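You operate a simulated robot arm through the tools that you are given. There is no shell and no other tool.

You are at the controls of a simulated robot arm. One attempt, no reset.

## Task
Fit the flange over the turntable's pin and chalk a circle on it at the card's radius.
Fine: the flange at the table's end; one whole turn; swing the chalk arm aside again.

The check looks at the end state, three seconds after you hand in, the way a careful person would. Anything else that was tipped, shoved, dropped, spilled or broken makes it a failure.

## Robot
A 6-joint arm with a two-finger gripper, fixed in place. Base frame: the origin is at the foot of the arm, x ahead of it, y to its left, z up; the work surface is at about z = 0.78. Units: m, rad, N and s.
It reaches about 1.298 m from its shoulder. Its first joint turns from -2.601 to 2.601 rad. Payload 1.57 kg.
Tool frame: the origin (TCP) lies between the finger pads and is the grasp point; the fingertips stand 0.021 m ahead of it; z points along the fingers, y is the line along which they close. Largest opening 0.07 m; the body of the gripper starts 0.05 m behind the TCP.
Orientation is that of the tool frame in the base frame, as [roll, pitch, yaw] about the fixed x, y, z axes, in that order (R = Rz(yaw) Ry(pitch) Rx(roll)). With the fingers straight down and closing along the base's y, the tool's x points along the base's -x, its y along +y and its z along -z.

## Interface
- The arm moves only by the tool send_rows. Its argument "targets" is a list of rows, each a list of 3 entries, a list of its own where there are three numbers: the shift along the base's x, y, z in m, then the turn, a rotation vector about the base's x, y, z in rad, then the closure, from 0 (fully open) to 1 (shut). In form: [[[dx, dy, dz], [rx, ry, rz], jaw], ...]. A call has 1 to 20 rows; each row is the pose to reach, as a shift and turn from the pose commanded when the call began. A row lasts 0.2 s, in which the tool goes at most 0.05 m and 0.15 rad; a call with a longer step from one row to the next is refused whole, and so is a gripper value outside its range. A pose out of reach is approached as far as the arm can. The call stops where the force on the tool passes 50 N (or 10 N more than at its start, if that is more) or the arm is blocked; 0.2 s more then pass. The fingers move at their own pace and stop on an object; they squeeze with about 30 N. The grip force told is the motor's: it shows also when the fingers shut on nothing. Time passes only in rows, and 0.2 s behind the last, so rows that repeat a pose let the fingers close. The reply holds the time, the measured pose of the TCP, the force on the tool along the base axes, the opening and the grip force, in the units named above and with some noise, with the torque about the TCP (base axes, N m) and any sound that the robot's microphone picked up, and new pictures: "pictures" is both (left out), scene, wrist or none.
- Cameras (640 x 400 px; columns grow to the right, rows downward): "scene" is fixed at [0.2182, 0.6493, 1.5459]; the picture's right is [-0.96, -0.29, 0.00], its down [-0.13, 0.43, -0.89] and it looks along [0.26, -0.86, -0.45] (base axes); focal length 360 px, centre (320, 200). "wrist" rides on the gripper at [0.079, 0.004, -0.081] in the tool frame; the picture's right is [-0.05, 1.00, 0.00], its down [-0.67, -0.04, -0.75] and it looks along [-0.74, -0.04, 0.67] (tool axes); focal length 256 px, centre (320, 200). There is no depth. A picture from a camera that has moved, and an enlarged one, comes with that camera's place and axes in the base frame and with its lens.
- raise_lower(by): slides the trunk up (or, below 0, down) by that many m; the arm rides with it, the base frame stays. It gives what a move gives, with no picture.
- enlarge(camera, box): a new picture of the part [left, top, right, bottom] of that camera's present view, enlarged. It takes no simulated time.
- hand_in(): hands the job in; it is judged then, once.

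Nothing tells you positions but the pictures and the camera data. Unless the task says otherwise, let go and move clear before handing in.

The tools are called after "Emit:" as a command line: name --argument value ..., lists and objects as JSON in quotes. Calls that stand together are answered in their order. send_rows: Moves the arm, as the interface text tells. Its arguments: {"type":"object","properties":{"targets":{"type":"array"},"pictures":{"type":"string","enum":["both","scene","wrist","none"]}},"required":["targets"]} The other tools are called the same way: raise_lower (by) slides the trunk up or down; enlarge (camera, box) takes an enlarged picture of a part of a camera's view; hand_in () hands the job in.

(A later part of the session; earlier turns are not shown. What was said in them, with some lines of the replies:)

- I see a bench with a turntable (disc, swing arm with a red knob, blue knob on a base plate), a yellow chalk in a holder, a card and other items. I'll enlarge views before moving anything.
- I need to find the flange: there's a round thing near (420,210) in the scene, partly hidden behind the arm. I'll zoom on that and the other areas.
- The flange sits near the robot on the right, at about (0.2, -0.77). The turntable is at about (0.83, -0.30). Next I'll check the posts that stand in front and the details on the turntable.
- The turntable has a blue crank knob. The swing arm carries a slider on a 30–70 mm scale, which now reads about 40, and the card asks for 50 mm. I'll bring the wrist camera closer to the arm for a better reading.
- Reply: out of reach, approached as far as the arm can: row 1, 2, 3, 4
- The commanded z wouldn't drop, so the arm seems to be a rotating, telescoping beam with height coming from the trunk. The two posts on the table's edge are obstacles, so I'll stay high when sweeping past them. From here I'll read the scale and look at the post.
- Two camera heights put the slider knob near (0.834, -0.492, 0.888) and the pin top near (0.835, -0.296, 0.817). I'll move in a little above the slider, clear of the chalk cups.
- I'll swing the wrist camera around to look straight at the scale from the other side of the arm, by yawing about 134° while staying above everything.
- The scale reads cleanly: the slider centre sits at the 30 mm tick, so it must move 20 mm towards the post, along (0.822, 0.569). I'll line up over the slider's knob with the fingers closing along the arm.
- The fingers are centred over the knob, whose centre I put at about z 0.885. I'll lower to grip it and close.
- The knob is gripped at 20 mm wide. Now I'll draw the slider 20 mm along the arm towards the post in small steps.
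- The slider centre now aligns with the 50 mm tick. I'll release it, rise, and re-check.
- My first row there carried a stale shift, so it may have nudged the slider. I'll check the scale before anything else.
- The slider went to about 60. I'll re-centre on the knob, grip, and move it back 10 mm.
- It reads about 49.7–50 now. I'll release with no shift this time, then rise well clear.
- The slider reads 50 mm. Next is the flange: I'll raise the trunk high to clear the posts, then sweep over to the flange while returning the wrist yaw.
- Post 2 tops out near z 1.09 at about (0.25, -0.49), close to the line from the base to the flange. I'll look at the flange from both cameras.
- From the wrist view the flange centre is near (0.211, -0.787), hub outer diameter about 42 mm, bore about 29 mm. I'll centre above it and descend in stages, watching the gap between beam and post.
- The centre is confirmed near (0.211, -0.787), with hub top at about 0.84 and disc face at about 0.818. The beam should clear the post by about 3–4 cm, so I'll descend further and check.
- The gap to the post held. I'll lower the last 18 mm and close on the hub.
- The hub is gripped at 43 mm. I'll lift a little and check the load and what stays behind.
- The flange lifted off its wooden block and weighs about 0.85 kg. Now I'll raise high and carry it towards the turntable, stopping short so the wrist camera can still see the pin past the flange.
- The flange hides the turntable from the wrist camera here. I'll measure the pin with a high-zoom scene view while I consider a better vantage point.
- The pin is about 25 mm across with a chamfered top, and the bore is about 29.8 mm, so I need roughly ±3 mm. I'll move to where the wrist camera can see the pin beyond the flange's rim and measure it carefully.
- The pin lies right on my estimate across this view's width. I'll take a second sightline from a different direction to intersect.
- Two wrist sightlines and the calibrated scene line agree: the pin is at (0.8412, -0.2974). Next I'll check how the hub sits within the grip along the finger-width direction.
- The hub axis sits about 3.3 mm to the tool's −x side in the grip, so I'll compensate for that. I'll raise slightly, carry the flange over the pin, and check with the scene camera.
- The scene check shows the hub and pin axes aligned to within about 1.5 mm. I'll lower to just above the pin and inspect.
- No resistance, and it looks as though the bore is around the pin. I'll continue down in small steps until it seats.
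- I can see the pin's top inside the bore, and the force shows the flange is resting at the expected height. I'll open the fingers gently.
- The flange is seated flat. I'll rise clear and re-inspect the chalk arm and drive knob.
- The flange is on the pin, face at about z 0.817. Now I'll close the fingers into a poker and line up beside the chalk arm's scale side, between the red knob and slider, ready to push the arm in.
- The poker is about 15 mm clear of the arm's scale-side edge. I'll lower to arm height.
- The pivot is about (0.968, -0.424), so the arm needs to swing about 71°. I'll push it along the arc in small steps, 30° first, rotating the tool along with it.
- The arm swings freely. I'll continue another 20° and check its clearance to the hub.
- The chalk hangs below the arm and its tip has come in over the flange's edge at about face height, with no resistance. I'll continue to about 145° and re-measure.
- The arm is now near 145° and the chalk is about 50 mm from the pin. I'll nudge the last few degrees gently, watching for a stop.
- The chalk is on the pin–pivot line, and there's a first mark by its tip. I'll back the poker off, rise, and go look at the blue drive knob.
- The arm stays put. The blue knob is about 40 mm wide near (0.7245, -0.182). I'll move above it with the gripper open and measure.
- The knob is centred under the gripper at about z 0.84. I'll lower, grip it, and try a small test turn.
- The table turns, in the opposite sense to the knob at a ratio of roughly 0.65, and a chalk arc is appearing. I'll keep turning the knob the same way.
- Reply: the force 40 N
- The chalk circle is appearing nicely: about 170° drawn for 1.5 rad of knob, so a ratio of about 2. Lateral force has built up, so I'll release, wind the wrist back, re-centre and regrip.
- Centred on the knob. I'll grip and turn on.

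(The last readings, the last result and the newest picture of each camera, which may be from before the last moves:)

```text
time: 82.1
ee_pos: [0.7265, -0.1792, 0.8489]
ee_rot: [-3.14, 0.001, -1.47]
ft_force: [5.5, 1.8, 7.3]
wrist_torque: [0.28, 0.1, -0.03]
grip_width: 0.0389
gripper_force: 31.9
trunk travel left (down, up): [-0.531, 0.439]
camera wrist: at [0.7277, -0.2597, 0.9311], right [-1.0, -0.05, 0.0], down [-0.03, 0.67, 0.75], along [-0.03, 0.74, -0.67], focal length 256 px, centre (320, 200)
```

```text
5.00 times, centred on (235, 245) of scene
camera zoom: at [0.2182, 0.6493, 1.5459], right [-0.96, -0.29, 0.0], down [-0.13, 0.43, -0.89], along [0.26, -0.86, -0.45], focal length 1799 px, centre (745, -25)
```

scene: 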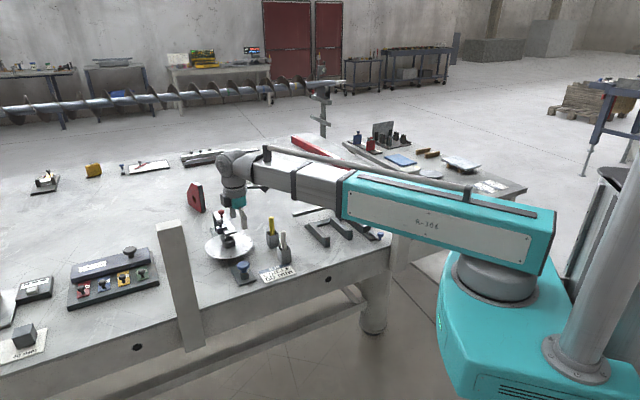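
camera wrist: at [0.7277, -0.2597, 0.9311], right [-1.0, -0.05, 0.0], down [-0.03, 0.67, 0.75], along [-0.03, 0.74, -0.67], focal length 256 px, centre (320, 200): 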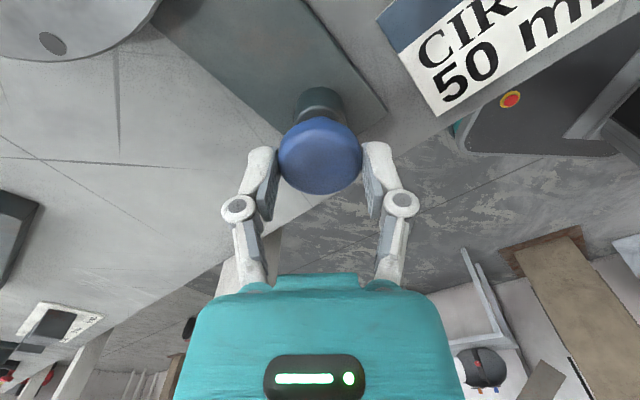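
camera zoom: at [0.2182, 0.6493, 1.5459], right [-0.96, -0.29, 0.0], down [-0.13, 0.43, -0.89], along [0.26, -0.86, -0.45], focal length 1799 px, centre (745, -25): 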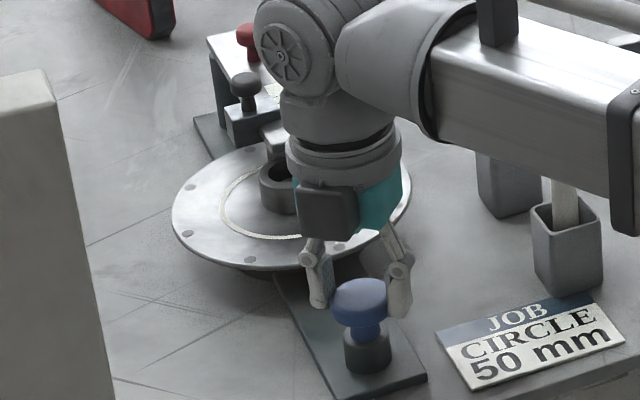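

Emit:
send_rows --targets '[[[0, 0, 0], [0, 0, 0.12], 1], [[0, 0, 0], [0, 0, 0.24], 1], [[0, 0, 0], [0, 0, 0.36], 1], [[0, 0, 0], [0, 0, 0.48], 1], [[0, 0, 0], [0, 0, 0.6], 1], [[0, 0, 0], [0, 0, 0.68], 1], [[0, 0, 0], [0, 0, 0.68], 1]]' --pictures "none"

Emit:
send_rows --targets '[[[0, 0, 0], [0, 0, 0], 0.4], [[0, 0, 0], [0, 0, 0], 0.2], [[0, 0, 0], [0, 0, 0], 0], [[0, 0, 0], [0, 0, 0], 0]]' --pictures "none"

Emit:
raise_lower --by 0.13

Emit:
enlarge --camera "scene" --box '[195, 205, 275, 285]'

Emit:
enlarge --camera "wrist" --box '[0, 0, 640, 400]'

```text
time: 83.7
ee_pos: [0.7245, -0.1799, 0.849]
ee_rot: [-3.14, -0.001, -0.793]
ft_force: [4.8, 4.0, 6.1]
wrist_torque: [0.34, -0.13, -0.02]
grip_width: 0.039
gripper_force: 32.2
trunk travel left (down, up): [-0.531, 0.439]
```

```text
time: 84.7
ee_pos: [0.7248, -0.1811, 0.8493]
ee_rot: [-3.138, 0.001, -0.793]
ft_force: [-0.3, -0.6, -0.1]
wrist_torque: [-0.01, -0.01, 0.0]
grip_width: 0.0699
gripper_force: 0.1
trunk travel left (down, up): [-0.531, 0.439]
```

```text
time: 86.3
ee_pos: [0.7247, -0.1806, 0.9801]
ee_rot: [-3.139, 0.0, -0.794]
ft_force: [-0.9, 0.0, -0.3]
wrist_torque: [-0.02, 0.03, 0.0]
grip_width: 0.0703
gripper_force: 0.1
trunk travel left (down, up): [-0.661, 0.309]
```

```text
5.00 times, centred on (235, 245) of scene
camera zoom: at [0.2182, 0.6493, 1.5459], right [-0.96, -0.29, 0.0], down [-0.13, 0.43, -0.89], along [0.26, -0.86, -0.45], focal length 1799 px, centre (745, -25)
```

zoom: 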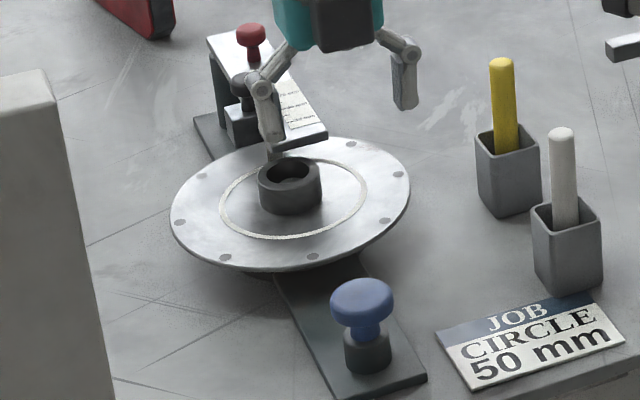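

```text
1.00 times, centred on (320, 200) of wrist (not enlarged: the box is as wide or as high as the picture)
camera zoom: at [0.7768, -0.2404, 1.0609], right [-0.75, -0.66, 0.0], down [-0.44, 0.5, 0.75], along [-0.49, 0.56, -0.67], focal length 256 px, centre (320, 200)
```

zoom: 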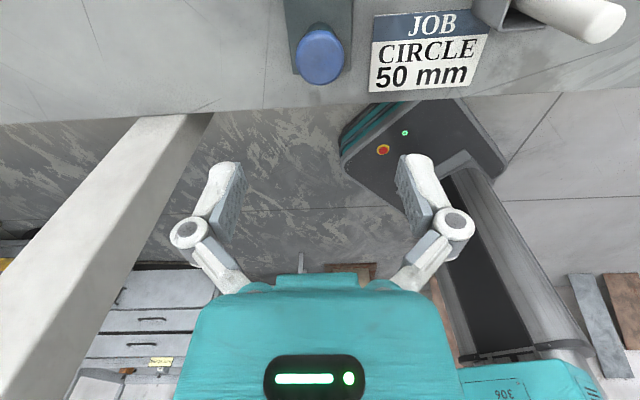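

The circle looks nearly whole. I'll move the gripper to the arm's slider side, fingers closed, and check closure at the chalk before swinging the arm away.

Emit:
send_rows --targets '[[[0.02, -0.014, 0], [0, 0, -0.14], 0.5], [[0.04, -0.029, 0], [0, 0, -0.28], 1], [[0.06, -0.044, 0], [0, 0, -0.42], 1], [[0.08, -0.059, 0], [0, 0, -0.56], 1], [[0.1, -0.074, 0], [0, 0, -0.7], 1], [[0.12, -0.089, 0], [0, 0, -0.84], 1], [[0.14, -0.104, 0], [0, 0, -0.98], 1], [[0.16, -0.118, 0], [0, 0, -1.12], 1], [[0.18, -0.133, 0], [0, 0, -1.26], 1], [[0.195, -0.144, 0], [0, 0, -1.4], 1], [[0.2074, -0.154, 0], [0, 0, -1.522], 1], [[0.2074, -0.154, 0], [0, 0, -1.522], 1]]' --pictures "wrist"

Emit:
enlarge --camera "scene" --box '[200, 205, 270, 265]'

Emit:
enlarge --camera "wrist" --box '[240, 0, 560, 200]'

```text
time: 88.9
ee_pos: [0.9311, -0.3354, 0.9801]
ee_rot: [-3.14, -0.002, -2.318]
ft_force: [1.6, -0.4, 0.4]
wrist_torque: [0.01, -0.02, -0.02]
grip_width: 0.0
gripper_force: 28.6
trunk travel left (down, up): [-0.661, 0.309]
camera wrist: at [0.8745, -0.39, 1.0608], right [-0.7, 0.72, 0.0], down [0.48, 0.47, 0.75], along [0.54, 0.52, -0.67], focal length 256 px, centre (320, 200)
```

wrist: 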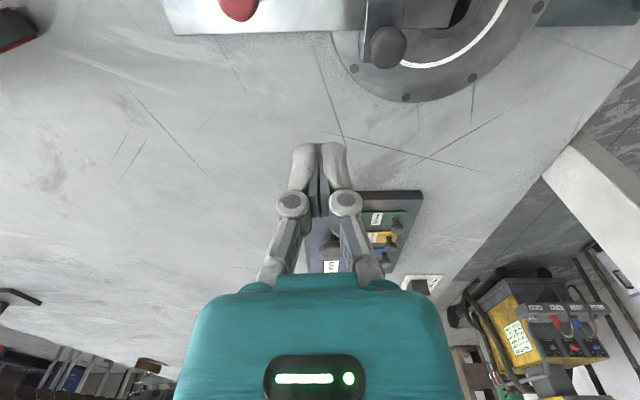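

```text
6.67 times, centred on (235, 235) of scene
camera zoom: at [0.2182, 0.6493, 1.5459], right [-0.96, -0.29, 0.0], down [-0.13, 0.43, -0.89], along [0.26, -0.86, -0.45], focal length 2399 px, centre (887, -33)
```

zoom: 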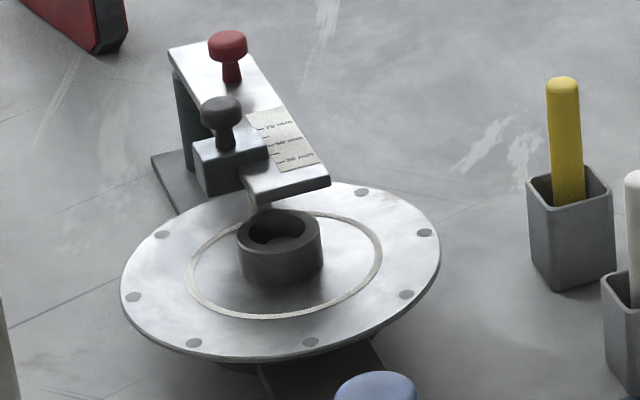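

```text
2.00 times, centred on (400, 100) of wrist
camera zoom: at [0.8745, -0.39, 1.0608], right [-0.7, 0.72, 0.0], down [0.48, 0.47, 0.75], along [0.54, 0.52, -0.67], focal length 512 px, centre (160, 400)
```

zoom: 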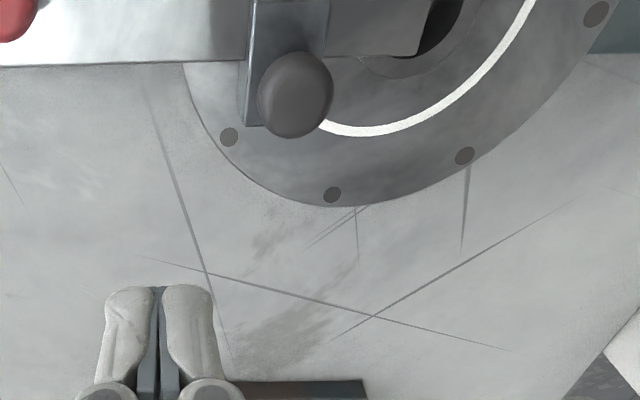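

The hole positions show a net rotation of about 367°, so the circle is closed. The poker is beside the arm on the slider side with about 18 mm clearance. I'll lower it to swing the arm back.

Emit:
raise_lower --by -0.109

Emit:
enlarge --camera "wrist" --box '[0, 0, 640, 400]'

Emit:
enlarge --camera "scene" --box '[190, 195, 270, 255]'

```text
time: 90.3
ee_pos: [0.9314, -0.3353, 0.87]
ee_rot: [-3.139, -0.001, -2.316]
ft_force: [-0.8, 1.2, 0.6]
wrist_torque: [0.02, 0.04, -0.01]
grip_width: 0.0
gripper_force: 28.7
trunk travel left (down, up): [-0.552, 0.418]
```

```text
1.00 times, centred on (320, 200) of wrist (not enlarged: the box is as wide or as high as the picture)
camera zoom: at [0.8744, -0.39, 0.952], right [-0.7, 0.72, 0.0], down [0.48, 0.47, 0.75], along [0.53, 0.52, -0.67], focal length 256 px, centre (320, 200)
```

zoom: 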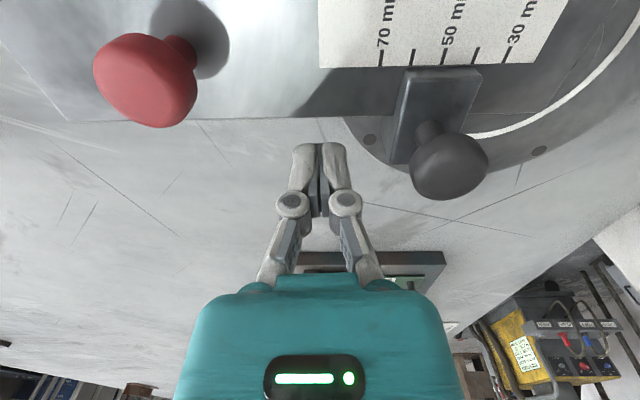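

```text
6.67 times, centred on (230, 225) of scene
camera zoom: at [0.2182, 0.6493, 1.5459], right [-0.96, -0.29, 0.0], down [-0.13, 0.43, -0.89], along [0.26, -0.86, -0.45], focal length 2399 px, centre (920, 33)
```

zoom: 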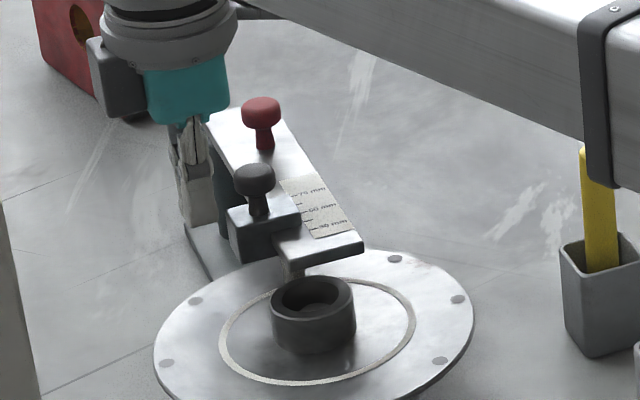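

Emit:
send_rows --targets '[[[-0.0058, -0.0062, 0], [0, 0, 0], 1], [[-0.0116, -0.0125, 0], [0, 0, 0], 1], [[-0.016, -0.0152, 0], [0, 0, 0.06], 1], [[-0.0204, -0.018, 0], [0, 0, 0.117], 1], [[-0.0288, -0.025, 0], [0, 0, 0.239], 1], [[-0.0364, -0.0329, 0], [0, 0, 0.361], 1]]' --pictures "wrist"

Emit:
enlarge --camera "scene" --box '[190, 195, 270, 255]'

```text
time: 91.7
ee_pos: [0.8956, -0.3694, 0.8711]
ee_rot: [-3.14, 0.001, -1.954]
ft_force: [-0.4, -0.3, 0.1]
wrist_torque: [-0.02, -0.01, -0.05]
grip_width: 0.0
gripper_force: 28.4
trunk travel left (down, up): [-0.552, 0.418]
camera wrist: at [0.861, -0.44, 0.9519], right [-0.91, 0.42, 0.0], down [0.28, 0.6, 0.74], along [0.32, 0.67, -0.67], focal length 256 px, centre (320, 200)
```

wrist: 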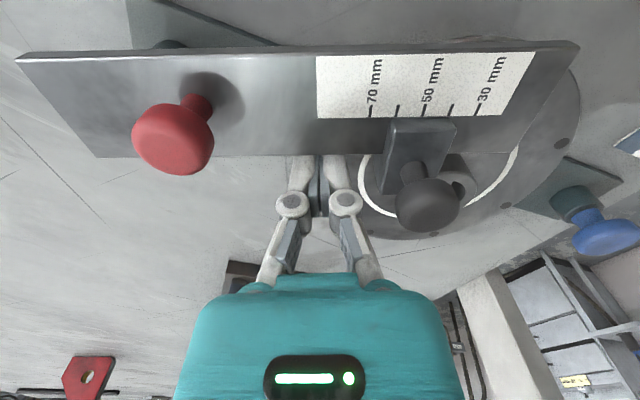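

```text
6.67 times, centred on (230, 225) of scene
camera zoom: at [0.2182, 0.6493, 1.5459], right [-0.96, -0.29, 0.0], down [-0.13, 0.43, -0.89], along [0.26, -0.86, -0.45], focal length 2399 px, centre (920, 33)
```

zoom: 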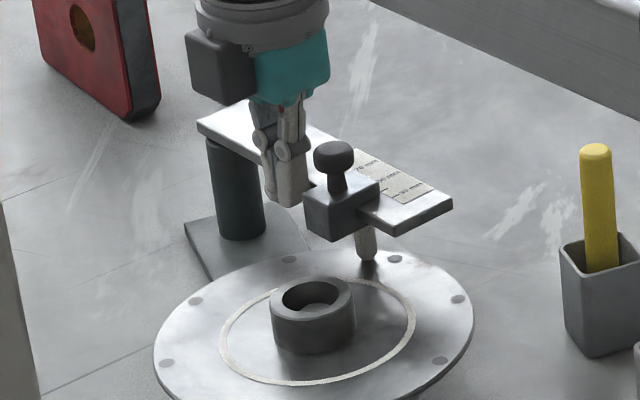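

The full circle is visible and clean. I'll continue swinging the arm back to its original resting angle.

Emit:
send_rows --targets '[[[-0.0066, -0.0088, 0], [0, 0, 0.122], 1], [[-0.012, -0.0183, 0], [0, 0, 0.245], 1], [[-0.0162, -0.0283, 0], [0, 0, 0.367], 1], [[-0.0191, -0.0389, 0], [0, 0, 0.489], 1], [[-0.0208, -0.0496, 0], [0, 0, 0.611], 1], [[-0.0212, -0.0606, 0], [0, 0, 0.733], 1], [[-0.0201, -0.0715, 0], [0, 0, 0.856], 1], [[-0.0195, -0.0745, 0], [0, 0, 0.89], 1]]' --pictures "wrist"

Emit:
enlarge --camera "scene" --box '[190, 195, 270, 255]'

```text
time: 93.5
ee_pos: [0.8766, -0.4418, 0.8703]
ee_rot: [-3.139, 0.001, -1.062]
ft_force: [0.0, 1.4, -0.7]
wrist_torque: [0.02, -0.02, 0.01]
grip_width: 0.0
gripper_force: 28.3
trunk travel left (down, up): [-0.552, 0.418]
camera wrist: at [0.9105, -0.5136, 0.9519], right [-0.9, -0.44, 0.0], down [-0.29, 0.6, 0.75], along [-0.33, 0.67, -0.67], focal length 256 px, centre (320, 200)
```

wrist: 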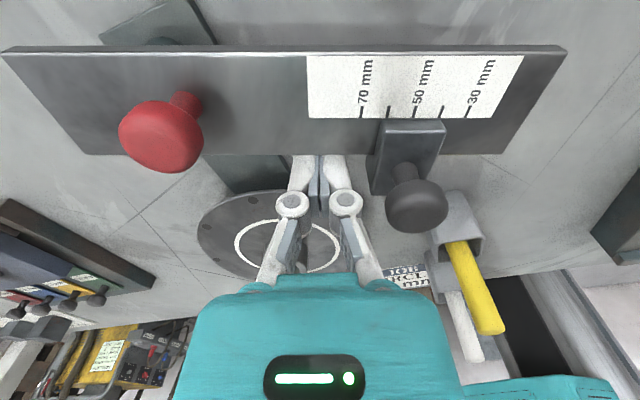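

```text
6.67 times, centred on (230, 225) of scene
camera zoom: at [0.2182, 0.6493, 1.5459], right [-0.96, -0.29, 0.0], down [-0.13, 0.43, -0.89], along [0.26, -0.86, -0.45], focal length 2399 px, centre (920, 33)
```

zoom: 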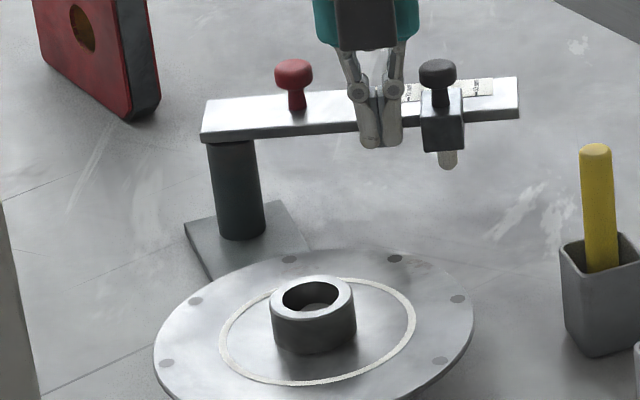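

The arm is back aside, slider still at 50. I'll back off, rise, and inspect everything.

Emit:
send_rows --targets '[[[-0.005, 0.0086, 0], [0, 0, 0], 1], [[-0.0102, 0.0172, 0], [0, 0, 0], 1], [[-0.0102, 0.0172, 0], [0, 0, 0], 1]]' --pictures "none"

Emit:
raise_lower --by 0.2

Emit:
enlarge --camera "scene" --box '[190, 195, 290, 285]'

Emit:
enlarge --camera "scene" --box '[200, 225, 260, 270]'

Emit:
enlarge --camera "wrist" --box '[0, 0, 640, 400]'

```text
time: 94.3
ee_pos: [0.8649, -0.4249, 0.8706]
ee_rot: [-3.14, 0.001, -1.064]
ft_force: [0.4, 0.3, 0.7]
wrist_torque: [0.03, -0.04, -0.01]
grip_width: 0.0
gripper_force: 28.6
trunk travel left (down, up): [-0.552, 0.418]
```

```text
time: 96.5
ee_pos: [0.8652, -0.4256, 1.0706]
ee_rot: [-3.14, 0.0, -1.065]
ft_force: [-1.0, 0.2, 0.4]
wrist_torque: [0.0, 0.02, -0.01]
grip_width: 0.0
gripper_force: 28.5
trunk travel left (down, up): [-0.752, 0.218]
```

```text
4.44 times, centred on (240, 240) of scene
camera zoom: at [0.2182, 0.6493, 1.5459], right [-0.96, -0.29, 0.0], down [-0.13, 0.43, -0.89], along [0.26, -0.86, -0.45], focal length 1599 px, centre (676, 22)
```

zoom: 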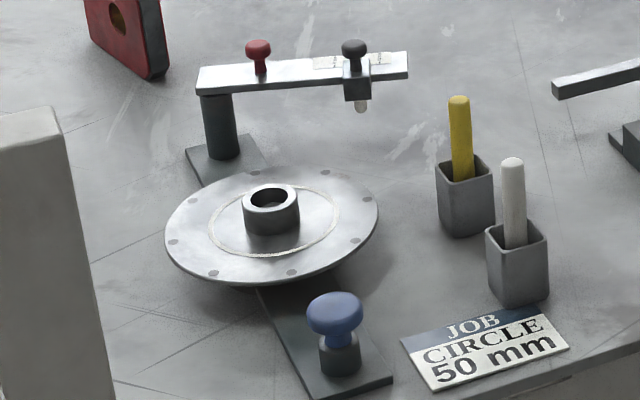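

```text
8.89 times, centred on (230, 248) of scene
camera zoom: at [0.2182, 0.6493, 1.5459], right [-0.96, -0.29, 0.0], down [-0.13, 0.43, -0.89], along [0.26, -0.86, -0.45], focal length 3199 px, centre (1120, -222)
```

zoom: 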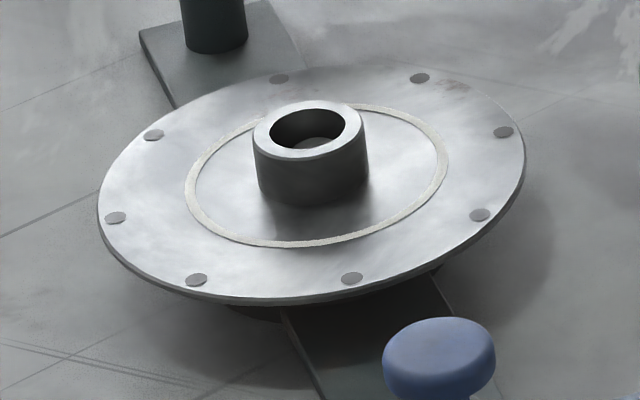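

```text
1.00 times, centred on (320, 200) of wrist (not enlarged: the box is as wide or as high as the picture)
camera zoom: at [0.8999, -0.4968, 1.1518], right [-0.9, -0.44, 0.0], down [-0.29, 0.6, 0.75], along [-0.33, 0.67, -0.67], focal length 256 px, centre (320, 200)
```

zoom: 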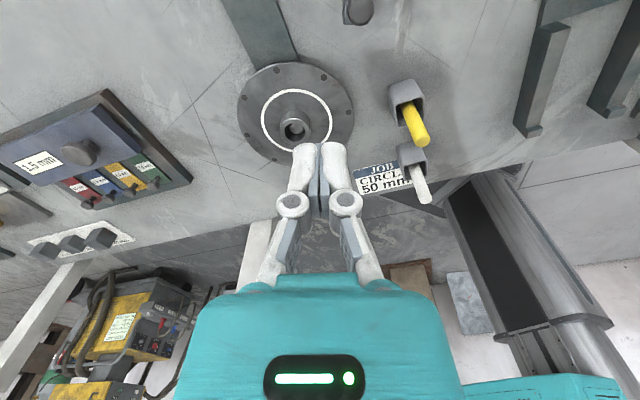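

The circle is closed and about 50 mm in radius. I'll do a final close-up, move clear with the gripper open, and check the whole scene.

Emit:
enlarge --camera "wrist" --box '[220, 50, 380, 170]'

Emit:
send_rows --targets '[[[-0.03, -0.005, 0], [0, 0, -0.1], 0.5], [[-0.07, -0.01, 0], [0, 0, -0.2], 0], [[-0.11, -0.015, 0], [0, 0, -0.3], 0], [[-0.15, -0.02, 0], [0, 0, -0.4], 0], [[-0.19, -0.03, 0], [0, 0, -0.5], 0], [[-0.21, -0.04, 0], [0, 0, -0.6], 0], [[-0.21, -0.04, 0], [0, 0, -0.6], 0]]' --pictures "both"

Emit:
enlarge --camera "scene" --box '[190, 190, 310, 290]'

```text
3.33 times, centred on (300, 110) of wrist
camera zoom: at [0.8999, -0.4968, 1.1518], right [-0.9, -0.44, 0.0], down [-0.29, 0.6, 0.75], along [-0.33, 0.67, -0.67], focal length 853 px, centre (387, 500)
```

zoom: 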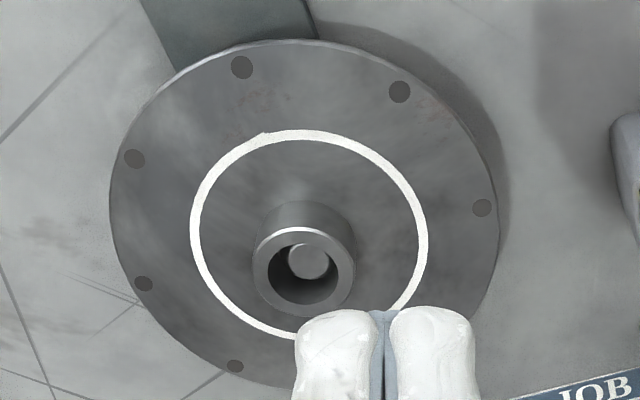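

```text
time: 98.1
ee_pos: [0.656, -0.4639, 1.0717]
ee_rot: [3.141, -0.001, -1.666]
ft_force: [-0.2, 0.2, 0.5]
wrist_torque: [-0.02, 0.02, 0.02]
grip_width: 0.07
gripper_force: 0.0
trunk travel left (down, up): [-0.752, 0.218]
camera wrist: at [0.6433, -0.5428, 1.1519], right [-0.99, 0.15, 0.0], down [0.1, 0.66, 0.75], along [0.11, 0.74, -0.67], focal length 256 px, centre (320, 200)
```

scene: 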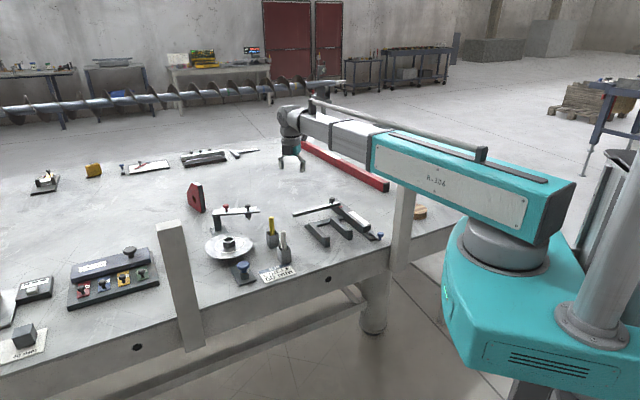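
wrist: 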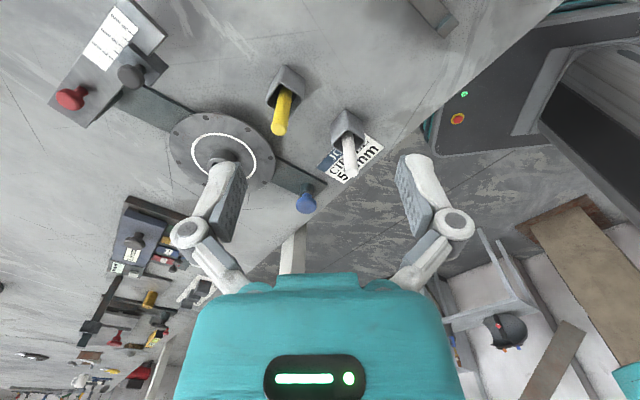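

```text
4.00 times, centred on (250, 240) of scene
camera zoom: at [0.2182, 0.6493, 1.5459], right [-0.96, -0.29, 0.0], down [-0.13, 0.43, -0.89], along [0.26, -0.86, -0.45], focal length 1440 px, centre (600, 40)
```

zoom: 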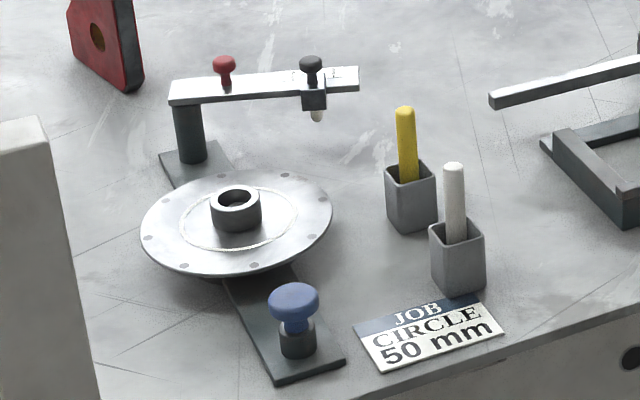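

Everything is in place: the flange is on the pin with a closed 50 mm circle, the chalk arm is swung aside, nothing else moved, and the gripper is open and clear. I'm handing in now.

Emit:
hand_in

```text
The job is handed in.
```

The flange is seated on the turntable's pin, with a closed chalk circle on it at about 50 mm radius, as the card asks. I've handed the job in.

- **Circle:** one full turn with about 7° of overlap. From the pictures the radius is 50 mm to within a millimetre or two. It sits roughly 2 mm off the flange's own centre, because the bore is looser than the pin.
- **Chalk arm:** swung back to about where it started, with the slider still reading 50 mm.
- **Setting the slider:** my first release row carried a leftover shift and pushed it to about 60 mm. I brought it back and checked the scale before chalking.
- **Everything else:** the last views show nothing tipped or moved, and the wooden block the flange sat on is still in place. The gripper is open and clear of the bench.
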